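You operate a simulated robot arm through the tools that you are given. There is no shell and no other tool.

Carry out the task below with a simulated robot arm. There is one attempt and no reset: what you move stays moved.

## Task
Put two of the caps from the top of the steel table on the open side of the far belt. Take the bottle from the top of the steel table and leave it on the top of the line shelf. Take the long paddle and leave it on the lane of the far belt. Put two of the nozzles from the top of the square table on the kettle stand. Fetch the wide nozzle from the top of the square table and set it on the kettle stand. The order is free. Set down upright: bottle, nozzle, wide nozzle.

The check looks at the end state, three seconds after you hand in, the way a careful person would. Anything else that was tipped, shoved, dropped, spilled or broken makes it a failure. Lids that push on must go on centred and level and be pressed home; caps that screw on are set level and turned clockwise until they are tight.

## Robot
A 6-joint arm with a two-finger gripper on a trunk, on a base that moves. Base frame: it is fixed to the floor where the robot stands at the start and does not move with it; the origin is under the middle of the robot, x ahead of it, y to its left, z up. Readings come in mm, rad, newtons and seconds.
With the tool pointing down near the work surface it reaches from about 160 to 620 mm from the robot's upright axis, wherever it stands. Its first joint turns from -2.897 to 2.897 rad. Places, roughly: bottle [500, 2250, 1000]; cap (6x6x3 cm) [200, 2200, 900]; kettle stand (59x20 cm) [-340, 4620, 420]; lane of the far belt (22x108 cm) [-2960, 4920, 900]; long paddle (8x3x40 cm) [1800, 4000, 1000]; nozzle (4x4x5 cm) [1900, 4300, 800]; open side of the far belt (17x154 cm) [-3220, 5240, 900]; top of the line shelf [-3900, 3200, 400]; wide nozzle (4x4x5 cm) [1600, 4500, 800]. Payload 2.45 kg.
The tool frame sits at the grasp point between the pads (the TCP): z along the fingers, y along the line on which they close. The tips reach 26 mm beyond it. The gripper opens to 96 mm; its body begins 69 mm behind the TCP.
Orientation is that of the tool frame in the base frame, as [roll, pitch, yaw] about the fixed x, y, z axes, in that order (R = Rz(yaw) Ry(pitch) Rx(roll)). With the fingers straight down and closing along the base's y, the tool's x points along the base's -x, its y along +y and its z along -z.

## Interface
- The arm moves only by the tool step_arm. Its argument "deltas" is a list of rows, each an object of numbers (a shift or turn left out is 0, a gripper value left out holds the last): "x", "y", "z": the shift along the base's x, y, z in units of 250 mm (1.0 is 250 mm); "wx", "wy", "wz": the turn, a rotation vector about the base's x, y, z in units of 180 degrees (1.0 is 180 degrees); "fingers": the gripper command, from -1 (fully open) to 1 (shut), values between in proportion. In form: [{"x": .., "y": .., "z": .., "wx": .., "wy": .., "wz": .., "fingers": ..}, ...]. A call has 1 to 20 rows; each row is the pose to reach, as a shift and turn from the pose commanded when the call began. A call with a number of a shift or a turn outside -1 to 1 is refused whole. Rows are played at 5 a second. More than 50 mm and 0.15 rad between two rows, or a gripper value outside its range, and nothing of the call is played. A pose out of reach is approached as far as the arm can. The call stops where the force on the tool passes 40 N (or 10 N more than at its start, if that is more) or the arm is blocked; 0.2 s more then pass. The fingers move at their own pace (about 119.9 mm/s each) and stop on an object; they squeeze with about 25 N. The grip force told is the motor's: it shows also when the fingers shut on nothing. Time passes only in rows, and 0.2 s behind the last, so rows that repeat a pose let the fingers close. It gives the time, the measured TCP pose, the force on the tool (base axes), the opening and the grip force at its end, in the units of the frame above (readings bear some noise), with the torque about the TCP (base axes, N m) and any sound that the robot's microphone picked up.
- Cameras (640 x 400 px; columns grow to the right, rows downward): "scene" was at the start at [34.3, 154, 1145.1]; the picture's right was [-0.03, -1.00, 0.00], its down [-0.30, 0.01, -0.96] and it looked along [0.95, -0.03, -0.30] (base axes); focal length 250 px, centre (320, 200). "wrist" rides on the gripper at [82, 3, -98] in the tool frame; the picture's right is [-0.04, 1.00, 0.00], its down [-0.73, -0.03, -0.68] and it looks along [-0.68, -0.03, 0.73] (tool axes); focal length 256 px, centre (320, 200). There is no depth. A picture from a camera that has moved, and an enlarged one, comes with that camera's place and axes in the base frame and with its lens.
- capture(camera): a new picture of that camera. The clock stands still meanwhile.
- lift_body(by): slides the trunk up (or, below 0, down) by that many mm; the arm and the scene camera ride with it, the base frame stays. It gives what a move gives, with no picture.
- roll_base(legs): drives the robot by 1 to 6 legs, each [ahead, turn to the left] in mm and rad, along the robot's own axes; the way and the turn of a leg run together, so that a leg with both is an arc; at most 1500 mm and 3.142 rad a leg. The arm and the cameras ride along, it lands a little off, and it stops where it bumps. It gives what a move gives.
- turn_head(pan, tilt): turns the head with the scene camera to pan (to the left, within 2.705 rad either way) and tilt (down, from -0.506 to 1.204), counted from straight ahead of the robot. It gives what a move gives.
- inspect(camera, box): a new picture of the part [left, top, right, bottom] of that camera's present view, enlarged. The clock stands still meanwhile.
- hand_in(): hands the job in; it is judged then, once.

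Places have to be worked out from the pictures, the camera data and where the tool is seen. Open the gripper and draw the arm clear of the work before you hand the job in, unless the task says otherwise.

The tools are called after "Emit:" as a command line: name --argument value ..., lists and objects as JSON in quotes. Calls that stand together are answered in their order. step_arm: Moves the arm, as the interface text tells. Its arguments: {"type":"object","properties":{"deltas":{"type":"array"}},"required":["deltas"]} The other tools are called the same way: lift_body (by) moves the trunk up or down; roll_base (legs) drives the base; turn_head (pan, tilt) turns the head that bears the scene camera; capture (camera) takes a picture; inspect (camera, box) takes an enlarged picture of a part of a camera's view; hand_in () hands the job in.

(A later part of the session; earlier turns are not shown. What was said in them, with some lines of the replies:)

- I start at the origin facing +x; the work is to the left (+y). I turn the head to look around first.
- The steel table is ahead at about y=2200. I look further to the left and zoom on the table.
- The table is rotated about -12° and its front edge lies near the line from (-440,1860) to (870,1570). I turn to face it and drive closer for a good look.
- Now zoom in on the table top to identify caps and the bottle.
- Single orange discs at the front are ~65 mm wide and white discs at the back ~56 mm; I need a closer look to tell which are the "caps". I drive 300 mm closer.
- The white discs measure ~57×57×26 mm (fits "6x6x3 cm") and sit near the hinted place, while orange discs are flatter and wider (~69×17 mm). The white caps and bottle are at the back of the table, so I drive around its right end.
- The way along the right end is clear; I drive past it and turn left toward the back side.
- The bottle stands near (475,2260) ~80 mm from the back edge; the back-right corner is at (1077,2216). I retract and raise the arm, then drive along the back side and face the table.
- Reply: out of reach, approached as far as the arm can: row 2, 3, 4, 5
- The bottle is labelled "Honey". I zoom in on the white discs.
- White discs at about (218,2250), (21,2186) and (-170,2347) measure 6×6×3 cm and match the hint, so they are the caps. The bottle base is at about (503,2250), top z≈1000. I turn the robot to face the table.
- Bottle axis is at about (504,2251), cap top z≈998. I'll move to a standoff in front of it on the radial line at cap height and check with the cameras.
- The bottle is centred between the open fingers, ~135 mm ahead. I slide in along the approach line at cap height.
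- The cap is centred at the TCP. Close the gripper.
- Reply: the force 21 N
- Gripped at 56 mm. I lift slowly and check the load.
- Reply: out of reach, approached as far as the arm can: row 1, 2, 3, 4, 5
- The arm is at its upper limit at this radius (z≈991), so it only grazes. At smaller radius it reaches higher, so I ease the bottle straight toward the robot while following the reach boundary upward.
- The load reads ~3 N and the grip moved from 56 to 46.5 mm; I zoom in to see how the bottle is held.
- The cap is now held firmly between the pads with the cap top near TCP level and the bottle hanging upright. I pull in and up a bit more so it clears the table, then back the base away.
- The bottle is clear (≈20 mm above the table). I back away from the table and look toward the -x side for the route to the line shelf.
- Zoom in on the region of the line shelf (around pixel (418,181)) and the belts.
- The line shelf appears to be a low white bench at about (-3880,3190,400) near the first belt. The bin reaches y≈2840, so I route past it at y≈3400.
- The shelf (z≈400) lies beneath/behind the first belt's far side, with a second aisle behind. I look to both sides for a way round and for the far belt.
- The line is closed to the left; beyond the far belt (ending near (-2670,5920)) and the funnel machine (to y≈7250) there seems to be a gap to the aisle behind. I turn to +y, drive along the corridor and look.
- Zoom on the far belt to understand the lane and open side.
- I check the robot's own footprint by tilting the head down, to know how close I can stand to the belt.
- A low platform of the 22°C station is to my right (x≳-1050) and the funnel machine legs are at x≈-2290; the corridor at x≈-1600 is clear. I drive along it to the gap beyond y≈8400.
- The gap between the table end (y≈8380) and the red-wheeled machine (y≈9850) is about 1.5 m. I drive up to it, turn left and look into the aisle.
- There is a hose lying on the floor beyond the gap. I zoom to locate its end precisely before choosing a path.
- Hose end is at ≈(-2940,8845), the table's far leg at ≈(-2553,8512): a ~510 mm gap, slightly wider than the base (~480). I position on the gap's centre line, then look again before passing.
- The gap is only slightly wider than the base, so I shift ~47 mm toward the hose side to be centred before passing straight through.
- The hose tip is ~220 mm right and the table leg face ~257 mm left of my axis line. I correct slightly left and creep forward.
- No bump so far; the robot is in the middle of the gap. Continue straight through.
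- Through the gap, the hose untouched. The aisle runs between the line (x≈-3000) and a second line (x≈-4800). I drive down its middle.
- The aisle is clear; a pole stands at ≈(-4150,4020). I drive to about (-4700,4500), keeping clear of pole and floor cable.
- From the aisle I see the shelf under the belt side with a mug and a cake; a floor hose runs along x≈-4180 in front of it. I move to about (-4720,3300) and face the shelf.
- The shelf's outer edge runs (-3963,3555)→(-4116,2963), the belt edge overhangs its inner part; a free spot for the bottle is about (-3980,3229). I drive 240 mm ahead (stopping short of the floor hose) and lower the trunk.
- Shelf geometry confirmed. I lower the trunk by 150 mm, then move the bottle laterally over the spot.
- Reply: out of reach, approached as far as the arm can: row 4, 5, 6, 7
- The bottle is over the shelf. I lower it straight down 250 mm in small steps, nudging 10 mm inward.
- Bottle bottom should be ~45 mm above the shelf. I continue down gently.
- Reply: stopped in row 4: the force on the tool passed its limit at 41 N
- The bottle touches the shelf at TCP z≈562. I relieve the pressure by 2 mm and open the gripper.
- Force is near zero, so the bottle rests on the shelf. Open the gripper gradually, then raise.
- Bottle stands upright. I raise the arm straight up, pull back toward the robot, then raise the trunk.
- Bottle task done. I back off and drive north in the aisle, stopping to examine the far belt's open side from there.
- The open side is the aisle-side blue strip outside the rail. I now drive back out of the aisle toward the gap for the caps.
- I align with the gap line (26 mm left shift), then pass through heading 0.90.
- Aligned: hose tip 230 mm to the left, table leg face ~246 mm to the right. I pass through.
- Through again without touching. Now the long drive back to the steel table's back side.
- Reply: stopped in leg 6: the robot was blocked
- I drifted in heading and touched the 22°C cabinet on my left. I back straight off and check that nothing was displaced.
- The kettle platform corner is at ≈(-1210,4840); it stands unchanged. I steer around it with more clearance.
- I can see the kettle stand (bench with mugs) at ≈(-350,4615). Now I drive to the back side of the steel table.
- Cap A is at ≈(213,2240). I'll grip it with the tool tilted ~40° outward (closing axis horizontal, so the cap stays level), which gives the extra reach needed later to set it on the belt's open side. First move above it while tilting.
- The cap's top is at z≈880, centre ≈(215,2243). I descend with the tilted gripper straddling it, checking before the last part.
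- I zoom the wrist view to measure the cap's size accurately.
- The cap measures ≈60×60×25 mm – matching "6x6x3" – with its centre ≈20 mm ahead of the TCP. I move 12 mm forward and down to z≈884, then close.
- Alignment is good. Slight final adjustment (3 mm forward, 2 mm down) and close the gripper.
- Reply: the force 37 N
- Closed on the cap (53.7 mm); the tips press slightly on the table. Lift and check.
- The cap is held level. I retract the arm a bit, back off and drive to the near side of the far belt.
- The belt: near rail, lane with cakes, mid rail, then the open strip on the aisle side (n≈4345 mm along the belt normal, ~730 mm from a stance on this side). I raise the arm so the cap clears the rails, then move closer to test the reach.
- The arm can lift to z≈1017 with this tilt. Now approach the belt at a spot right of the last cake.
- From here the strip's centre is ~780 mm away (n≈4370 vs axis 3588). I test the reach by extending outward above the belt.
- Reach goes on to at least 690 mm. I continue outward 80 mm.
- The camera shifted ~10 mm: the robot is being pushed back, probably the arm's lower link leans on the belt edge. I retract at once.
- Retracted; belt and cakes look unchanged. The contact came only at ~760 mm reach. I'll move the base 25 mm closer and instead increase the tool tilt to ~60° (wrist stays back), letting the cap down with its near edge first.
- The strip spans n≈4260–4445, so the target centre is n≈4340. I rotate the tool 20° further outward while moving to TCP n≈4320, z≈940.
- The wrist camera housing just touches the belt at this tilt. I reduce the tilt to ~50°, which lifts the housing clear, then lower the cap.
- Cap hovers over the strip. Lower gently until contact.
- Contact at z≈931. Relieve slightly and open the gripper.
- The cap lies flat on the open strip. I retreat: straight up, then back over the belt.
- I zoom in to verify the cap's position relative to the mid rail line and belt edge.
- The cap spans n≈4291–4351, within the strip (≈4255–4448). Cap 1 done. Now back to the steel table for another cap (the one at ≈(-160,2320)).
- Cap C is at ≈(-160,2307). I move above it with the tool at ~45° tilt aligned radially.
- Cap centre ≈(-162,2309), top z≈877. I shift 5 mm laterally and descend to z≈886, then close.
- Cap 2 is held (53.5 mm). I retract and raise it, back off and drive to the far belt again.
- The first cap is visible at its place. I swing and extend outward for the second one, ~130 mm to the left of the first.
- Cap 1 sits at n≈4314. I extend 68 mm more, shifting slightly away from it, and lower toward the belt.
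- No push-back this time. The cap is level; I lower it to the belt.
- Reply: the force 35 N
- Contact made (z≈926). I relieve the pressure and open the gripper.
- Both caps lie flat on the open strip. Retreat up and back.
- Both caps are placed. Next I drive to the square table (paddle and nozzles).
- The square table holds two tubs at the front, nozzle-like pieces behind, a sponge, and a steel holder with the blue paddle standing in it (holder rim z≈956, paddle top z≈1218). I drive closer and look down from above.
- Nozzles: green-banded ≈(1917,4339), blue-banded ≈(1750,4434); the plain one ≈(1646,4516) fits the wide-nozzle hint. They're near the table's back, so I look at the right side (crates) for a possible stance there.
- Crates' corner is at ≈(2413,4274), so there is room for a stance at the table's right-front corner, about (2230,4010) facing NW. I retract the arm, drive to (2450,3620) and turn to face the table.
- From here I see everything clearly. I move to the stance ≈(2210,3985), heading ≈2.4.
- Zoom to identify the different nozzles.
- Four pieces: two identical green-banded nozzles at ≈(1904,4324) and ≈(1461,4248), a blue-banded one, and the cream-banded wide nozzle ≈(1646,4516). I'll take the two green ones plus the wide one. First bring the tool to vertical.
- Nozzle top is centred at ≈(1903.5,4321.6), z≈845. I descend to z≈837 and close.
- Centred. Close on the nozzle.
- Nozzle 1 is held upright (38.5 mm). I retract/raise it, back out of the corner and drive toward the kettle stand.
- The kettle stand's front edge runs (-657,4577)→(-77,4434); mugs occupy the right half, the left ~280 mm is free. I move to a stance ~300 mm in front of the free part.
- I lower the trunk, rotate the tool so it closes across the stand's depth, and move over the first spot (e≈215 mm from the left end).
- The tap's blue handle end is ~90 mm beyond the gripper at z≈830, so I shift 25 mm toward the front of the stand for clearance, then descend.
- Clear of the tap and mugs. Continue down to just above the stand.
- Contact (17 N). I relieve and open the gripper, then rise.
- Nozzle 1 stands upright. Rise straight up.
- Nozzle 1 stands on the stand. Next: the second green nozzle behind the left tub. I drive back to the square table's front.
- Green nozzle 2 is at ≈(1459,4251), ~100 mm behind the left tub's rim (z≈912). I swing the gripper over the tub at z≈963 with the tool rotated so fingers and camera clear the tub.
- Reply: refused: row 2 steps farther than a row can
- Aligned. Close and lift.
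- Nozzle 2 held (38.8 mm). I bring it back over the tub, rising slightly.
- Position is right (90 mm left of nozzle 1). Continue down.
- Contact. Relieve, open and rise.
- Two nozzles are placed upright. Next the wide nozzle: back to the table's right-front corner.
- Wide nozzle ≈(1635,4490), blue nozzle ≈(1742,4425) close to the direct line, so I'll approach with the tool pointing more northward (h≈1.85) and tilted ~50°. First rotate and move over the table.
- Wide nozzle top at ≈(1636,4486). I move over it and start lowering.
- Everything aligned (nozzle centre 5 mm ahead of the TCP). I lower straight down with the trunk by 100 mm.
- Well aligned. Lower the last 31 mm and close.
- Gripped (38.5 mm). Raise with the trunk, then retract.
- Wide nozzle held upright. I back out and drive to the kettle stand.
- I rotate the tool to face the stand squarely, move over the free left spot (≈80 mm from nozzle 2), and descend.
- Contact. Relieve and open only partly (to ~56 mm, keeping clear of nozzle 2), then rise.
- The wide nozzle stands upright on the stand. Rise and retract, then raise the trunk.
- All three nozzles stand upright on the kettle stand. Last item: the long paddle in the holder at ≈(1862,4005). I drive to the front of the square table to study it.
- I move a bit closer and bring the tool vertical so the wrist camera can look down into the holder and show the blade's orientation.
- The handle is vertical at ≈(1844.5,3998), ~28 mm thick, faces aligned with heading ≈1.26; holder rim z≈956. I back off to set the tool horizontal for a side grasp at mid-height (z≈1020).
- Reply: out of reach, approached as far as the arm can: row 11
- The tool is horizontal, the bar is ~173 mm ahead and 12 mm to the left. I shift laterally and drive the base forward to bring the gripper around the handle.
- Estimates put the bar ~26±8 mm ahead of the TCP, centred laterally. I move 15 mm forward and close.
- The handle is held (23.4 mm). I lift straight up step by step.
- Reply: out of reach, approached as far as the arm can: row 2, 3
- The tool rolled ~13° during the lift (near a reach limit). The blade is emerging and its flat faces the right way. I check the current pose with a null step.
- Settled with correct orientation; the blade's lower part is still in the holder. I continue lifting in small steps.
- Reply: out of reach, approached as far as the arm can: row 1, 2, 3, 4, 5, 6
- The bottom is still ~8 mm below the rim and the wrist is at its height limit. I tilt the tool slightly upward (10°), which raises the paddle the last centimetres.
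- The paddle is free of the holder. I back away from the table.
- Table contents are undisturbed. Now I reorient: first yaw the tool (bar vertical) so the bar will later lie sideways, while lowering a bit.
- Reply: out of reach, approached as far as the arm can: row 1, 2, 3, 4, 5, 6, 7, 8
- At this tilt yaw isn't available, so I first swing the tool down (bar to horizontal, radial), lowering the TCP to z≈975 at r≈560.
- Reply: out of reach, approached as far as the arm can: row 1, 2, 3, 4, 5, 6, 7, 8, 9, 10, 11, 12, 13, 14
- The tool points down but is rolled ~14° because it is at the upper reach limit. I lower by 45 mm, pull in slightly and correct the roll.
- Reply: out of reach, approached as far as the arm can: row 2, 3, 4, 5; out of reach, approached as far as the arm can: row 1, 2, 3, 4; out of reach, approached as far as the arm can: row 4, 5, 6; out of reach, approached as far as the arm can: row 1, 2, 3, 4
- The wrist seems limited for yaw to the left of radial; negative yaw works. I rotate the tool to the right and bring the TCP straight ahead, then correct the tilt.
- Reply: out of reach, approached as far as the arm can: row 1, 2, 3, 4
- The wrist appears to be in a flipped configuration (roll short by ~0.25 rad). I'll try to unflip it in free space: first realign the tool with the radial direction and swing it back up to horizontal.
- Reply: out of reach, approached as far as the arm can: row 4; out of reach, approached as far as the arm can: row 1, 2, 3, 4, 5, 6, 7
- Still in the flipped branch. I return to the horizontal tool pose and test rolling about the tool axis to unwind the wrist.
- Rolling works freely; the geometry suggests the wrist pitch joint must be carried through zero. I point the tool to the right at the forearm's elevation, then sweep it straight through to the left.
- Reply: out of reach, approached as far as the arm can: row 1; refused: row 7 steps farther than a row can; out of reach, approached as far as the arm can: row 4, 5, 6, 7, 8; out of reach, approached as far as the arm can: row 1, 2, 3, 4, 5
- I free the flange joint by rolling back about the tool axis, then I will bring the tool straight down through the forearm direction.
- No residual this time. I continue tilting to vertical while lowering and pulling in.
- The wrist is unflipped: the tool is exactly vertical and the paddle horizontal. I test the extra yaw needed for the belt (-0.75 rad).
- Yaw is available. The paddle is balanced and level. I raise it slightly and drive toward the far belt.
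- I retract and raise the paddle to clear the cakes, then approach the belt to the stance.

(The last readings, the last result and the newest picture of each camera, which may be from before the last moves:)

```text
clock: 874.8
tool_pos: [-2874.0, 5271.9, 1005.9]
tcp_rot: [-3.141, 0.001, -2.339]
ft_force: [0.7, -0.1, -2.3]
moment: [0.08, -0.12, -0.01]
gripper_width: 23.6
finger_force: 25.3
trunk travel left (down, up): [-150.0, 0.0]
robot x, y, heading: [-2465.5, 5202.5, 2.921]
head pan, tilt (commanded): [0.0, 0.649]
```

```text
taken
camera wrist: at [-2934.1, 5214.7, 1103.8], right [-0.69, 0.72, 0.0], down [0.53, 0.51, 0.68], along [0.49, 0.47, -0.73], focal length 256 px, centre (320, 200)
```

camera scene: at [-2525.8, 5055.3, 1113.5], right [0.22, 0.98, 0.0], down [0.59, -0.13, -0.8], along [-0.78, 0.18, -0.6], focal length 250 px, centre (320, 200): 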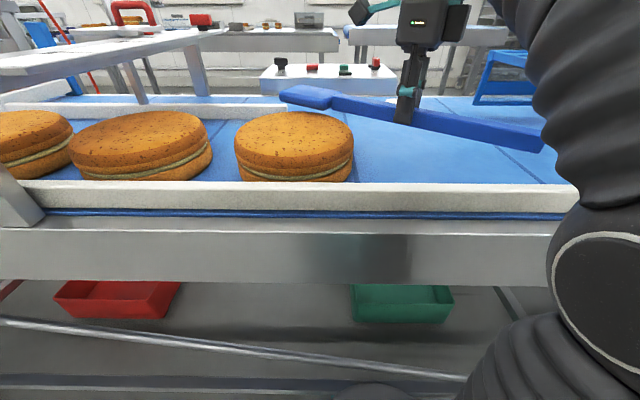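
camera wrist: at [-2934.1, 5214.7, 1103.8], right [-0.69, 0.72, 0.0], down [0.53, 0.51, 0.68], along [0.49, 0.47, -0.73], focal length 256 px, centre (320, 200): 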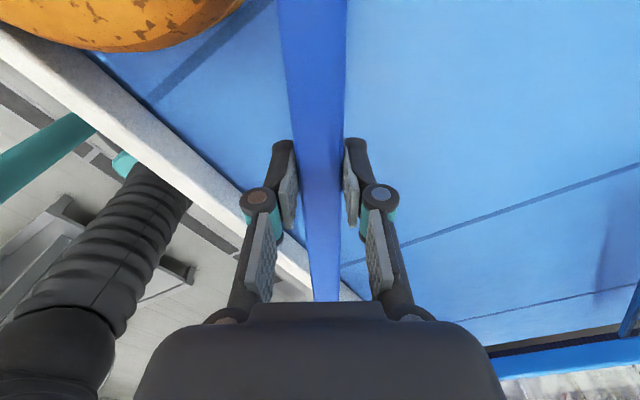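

I shift to the target (TCP n≈4056, τ≈4542) with a slight yaw trim, still above the cakes.

Emit:
step_arm --deltas '[{"x": -0.031, "y": 0.111, "z": -0.025, "wz": -0.008}, {"x": -0.062, "y": 0.223, "z": -0.05, "wz": -0.016}, {"x": -0.093, "y": 0.334, "z": -0.08, "wz": -0.024}, {"x": -0.093, "y": 0.334, "z": -0.08, "wz": -0.024}]'

Emit:
capture --camera "scene"

Emit:
capture --camera "wrist"

Emit:
inspect --camera "scene" --box '[220, 60, 580, 240]'

```text
clock: 875.8
tool_pos: [-2898.0, 5355.7, 985.6]
tcp_rot: [-3.141, 0.002, -2.412]
ft_force: [-0.6, -0.1, -1.7]
moment: [0.11, -0.12, 0.02]
gripper_width: 23.5
finger_force: 25.0
trunk travel left (down, up): [-150.0, 0.0]
robot x, y, heading: [-2466.5, 5203.1, 2.92]
head pan, tilt (commanded): [0.0, 0.649]
```

```text
taken
camera scene: at [-2525.8, 5055.3, 1113.4], right [0.22, 0.98, 0.0], down [0.59, -0.13, -0.8], along [-0.78, 0.18, -0.6], focal length 250 px, centre (320, 200)
```

scene: 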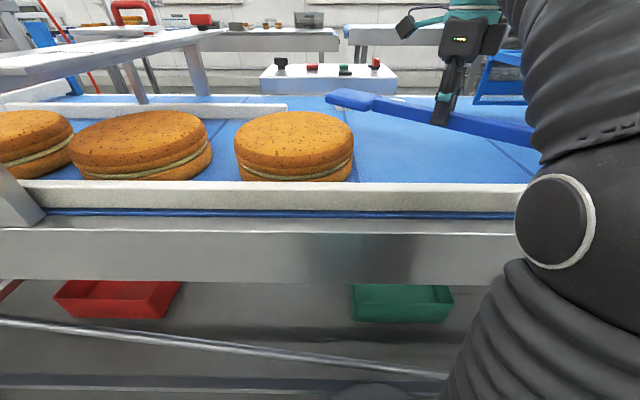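

```text
taken
camera wrist: at [-2963.0, 5304.0, 1084.3], right [-0.63, 0.77, 0.0], down [0.57, 0.46, 0.68], along [0.53, 0.43, -0.73], focal length 256 px, centre (320, 200)
```

wrist: 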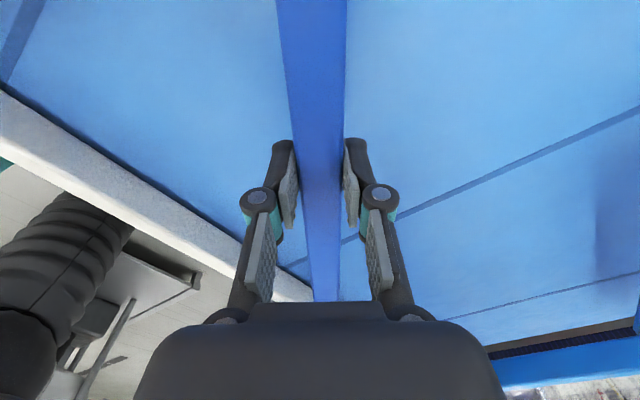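

```text
1.78 times, centred on (400, 150) of scene
camera zoom: at [-2525.8, 5055.3, 1113.4], right [0.22, 0.98, 0.0], down [0.59, -0.13, -0.8], along [-0.78, 0.18, -0.6], focal length 444 px, centre (178, 289)
```

zoom: 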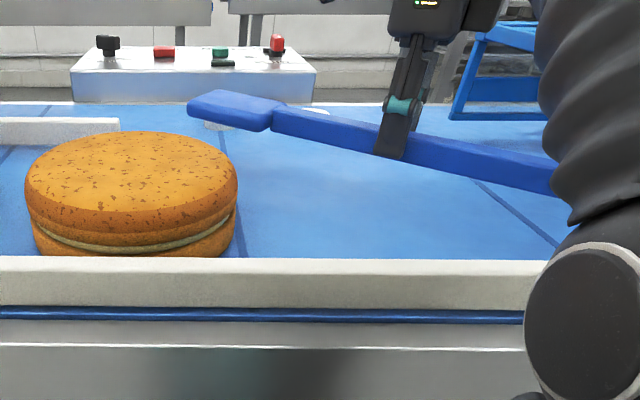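

Geometry checks out: ~28 mm clear of the cake, ~21 mm from the near rail, caps clear. I lower the paddle.

Emit:
step_arm --deltas '[{"z": -0.06}, {"z": -0.12}, {"z": -0.17}, {"z": -0.2}, {"z": -0.2}]'

Emit:
inspect --camera "scene" --box '[220, 60, 580, 240]'

```text
clock: 877.0
tool_pos: [-2896.4, 5355.3, 936.8]
tcp_rot: [3.14, 0.001, -2.415]
ft_force: [-0.3, -0.3, -2.5]
moment: [0.1, -0.14, 0.0]
gripper_width: 23.5
finger_force: 25.4
trunk travel left (down, up): [-150.0, 0.0]
robot x, y, heading: [-2467.1, 5202.8, 2.92]
head pan, tilt (commanded): [0.0, 0.649]
```

```text
1.78 times, centred on (400, 150) of scene
camera zoom: at [-2525.8, 5055.3, 1113.4], right [0.22, 0.98, 0.0], down [0.59, -0.13, -0.8], along [-0.78, 0.18, -0.6], focal length 444 px, centre (178, 289)
```

zoom: 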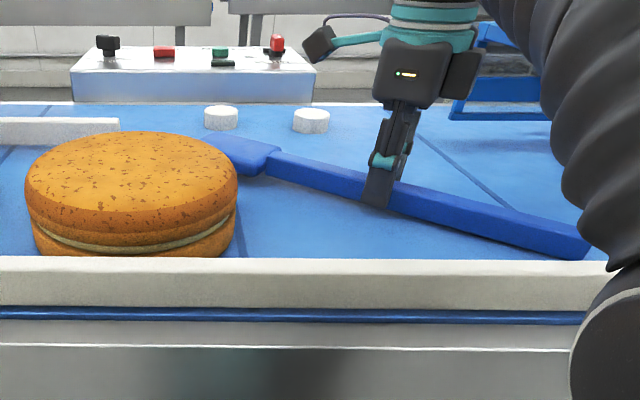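

Emit:
step_arm --deltas '[{"z": -0.012}, {"z": -0.024}, {"z": -0.024}]'

Emit:
step_arm --deltas '[{"z": -0.008}, {"z": -0.016}, {"z": -0.016}]'

```text
clock: 877.8
tool_pos: [-2896.3, 5354.6, 931.5]
tcp_rot: [3.14, 0.002, -2.415]
ft_force: [-3.7, -1.0, 8.8]
moment: [0.15, -0.11, -0.05]
gripper_width: 23.5
finger_force: 25.1
trunk travel left (down, up): [-150.0, 0.0]
robot x, y, heading: [-2464.7, 5203.1, 2.917]
head pan, tilt (commanded): [0.0, 0.649]
```

```text
clock: 878.6
tool_pos: [-2896.4, 5354.9, 926.4]
tcp_rot: [-3.141, 0.003, -2.417]
ft_force: [-5.8, 5.2, 23.8]
moment: [0.11, -0.11, -0.03]
gripper_width: 24.0
finger_force: 24.9
trunk travel left (down, up): [-150.0, 0.0]
robot x, y, heading: [-2465.7, 5205.7, 2.918]
head pan, tilt (commanded): [0.0, 0.649]
```

The paddle lies on the belt. I relieve the pressure, open the gripper and check.

Emit:
step_arm --deltas '[{"z": 0.01}, {"z": 0.012, "fingers": 0.4}, {"z": 0.012, "fingers": 0.2}, {"z": 0.012, "fingers": 0.0}, {"z": 0.012, "fingers": -0.2}, {"z": 0.012, "fingers": -0.2}]'

Emit:
capture --camera "wrist"

Emit:
inspect --camera "scene" --box '[220, 60, 580, 240]'

```text
clock: 880.0
tool_pos: [-2896.8, 5354.1, 928.2]
tcp_rot: [-3.141, 0.002, -2.413]
ft_force: [0.6, 0.8, 0.1]
moment: [0.04, 0.01, 0.0]
gripper_width: 57.7
finger_force: 0.0
trunk travel left (down, up): [-150.0, 0.0]
robot x, y, heading: [-2462.4, 5204.0, 2.915]
head pan, tilt (commanded): [0.0, 0.649]
```

```text
taken
camera wrist: at [-2961.1, 5302.9, 1026.8], right [-0.63, 0.77, 0.0], down [0.57, 0.46, 0.68], along [0.53, 0.43, -0.73], focal length 256 px, centre (320, 200)
```

wrist: 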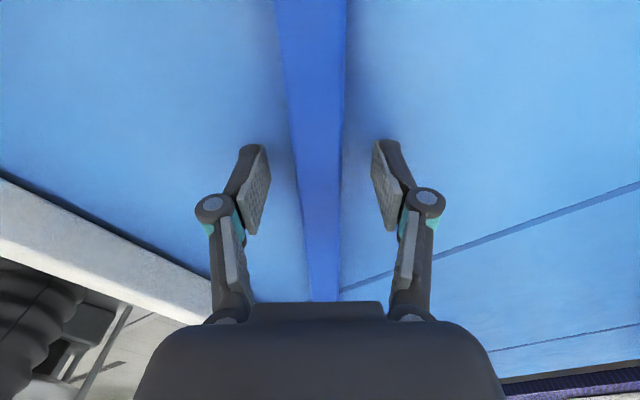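

```text
1.78 times, centred on (400, 150) of scene
camera zoom: at [-2525.8, 5055.3, 1113.4], right [0.22, 0.98, 0.0], down [0.59, -0.13, -0.8], along [-0.78, 0.18, -0.6], focal length 444 px, centre (178, 289)
```

zoom: 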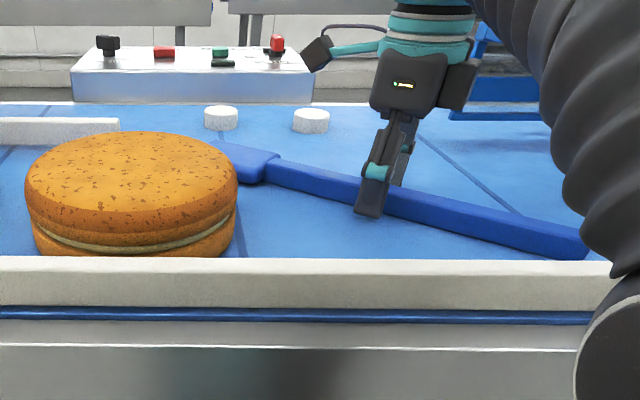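

The paddle lies flat on the lane, released. I raise and retract the arm, then check everything on the belt.

Emit:
step_arm --deltas '[{"z": 0.1}, {"z": 0.2}, {"z": 0.28}, {"x": 0.1, "y": -0.03, "z": 0.3}, {"x": 0.24, "y": -0.08, "z": 0.3}, {"x": 0.36, "y": -0.12, "z": 0.3, "fingers": -1}, {"x": 0.36, "y": -0.12, "z": 0.3}]'

Emit:
roll_base --legs '[[-400, 0]]'

Emit:
turn_head --pan 0.0 --tilt 0.4

Emit:
capture --camera "scene"

Emit:
inspect --camera "scene" --box '[150, 100, 510, 260]'

```text
clock: 881.6
tool_pos: [-2808.3, 5323.9, 1005.7]
tcp_rot: [-3.14, 0.002, -2.413]
ft_force: [0.1, 0.2, 0.4]
moment: [0.03, 0.02, 0.02]
gripper_width: 95.8
finger_force: 0.0
trunk travel left (down, up): [-150.0, 0.0]
robot x, y, heading: [-2466.3, 5202.5, 2.921]
head pan, tilt (commanded): [0.0, 0.649]
```

```text
clock: 884.1
tool_pos: [-2420.1, 5235.6, 1005.5]
tcp_rot: [3.14, 0.002, -2.414]
ft_force: [-0.5, -0.3, 0.4]
moment: [-0.02, 0.01, 0.01]
gripper_width: 96.3
finger_force: 0.0
trunk travel left (down, up): [-150.0, 0.0]
robot x, y, heading: [-2076.0, 5119.1, 2.919]
head pan, tilt (commanded): [0.0, 0.649]
```

```text
clock: 884.9
tool_pos: [-2419.6, 5236.8, 1005.3]
tcp_rot: [3.141, 0.0, -2.414]
ft_force: [-1.4, -0.4, 0.4]
moment: [0.03, -0.01, 0.02]
gripper_width: 95.9
finger_force: 0.0
trunk travel left (down, up): [-150.0, 0.0]
robot x, y, heading: [-2075.2, 5118.1, 2.918]
head pan, tilt (commanded): [0.0, 0.4]
```

```text
taken
camera scene: at [-2142.5, 4968.5, 1135.9], right [0.22, 0.98, 0.0], down [0.38, -0.09, -0.92], along [-0.9, 0.2, -0.39], focal length 250 px, centre (320, 200)
```

scene: 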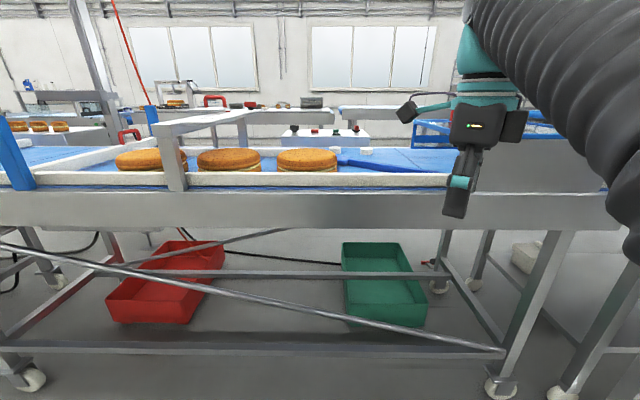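

```text
1.78 times, centred on (330, 180) of scene
camera zoom: at [-2142.5, 4968.5, 1135.9], right [0.22, 0.98, 0.0], down [0.38, -0.09, -0.92], along [-0.9, 0.2, -0.39], focal length 444 px, centre (302, 236)
```

zoom: 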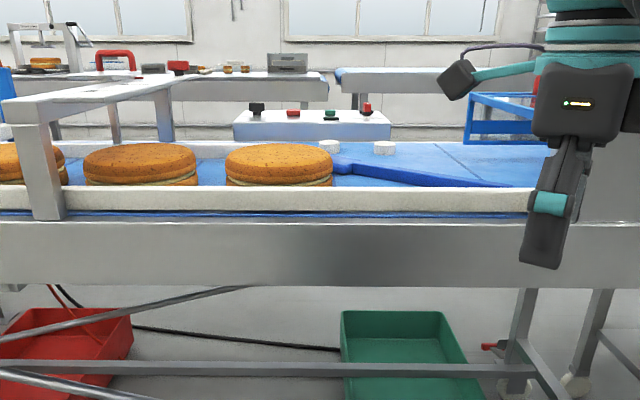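

Everything is in place: both caps on the open strip, the paddle flat on the lane, bottle on the line shelf, three nozzles upright on the kettle stand. The gripper is open and the arm is clear, so I hand the job in.

Emit:
hand_in

```text
The job is handed in.
```

I moved all the items and handed the job in, but I don't have the check's verdict. I saw each item in place after I set it down.

- **Caps:** two white caps lie flat on the open side of the far belt. I took the white discs as the caps because their size and place matched the listing. The orange discs on the same table were flatter, so I left them.
- **Bottle:** the honey bottle stands upright on the line shelf, about 55–60 mm in from its outer edge.
- **Paddle:** it lies flat on the lane, at an angle, because three large cakes take up most of the lane. I judge its middle to be inside the lane. Part of each end reaches past the lane's edges as I worked them out from the listed size.
- **Nozzles:** the two green-banded nozzles stand upright on the kettle stand. I left the blue-banded one where it was.
- **Wide nozzle:** the cream-banded one, taken as the wide nozzle, stands upright beside them.

I touched three other things along the way:

- **Kettle platform:** the base bumped its corner once while driving. I backed off, and it looked unmoved.
- **Far belt:** while reaching across with the first cap, the robot was pushed back about 10 mm, most likely the arm leaning on the belt edge. I pulled back at once. The belt and the cakes looked unchanged.
- **Belt surface:** the wrist camera housing also rested lightly on the belt once.
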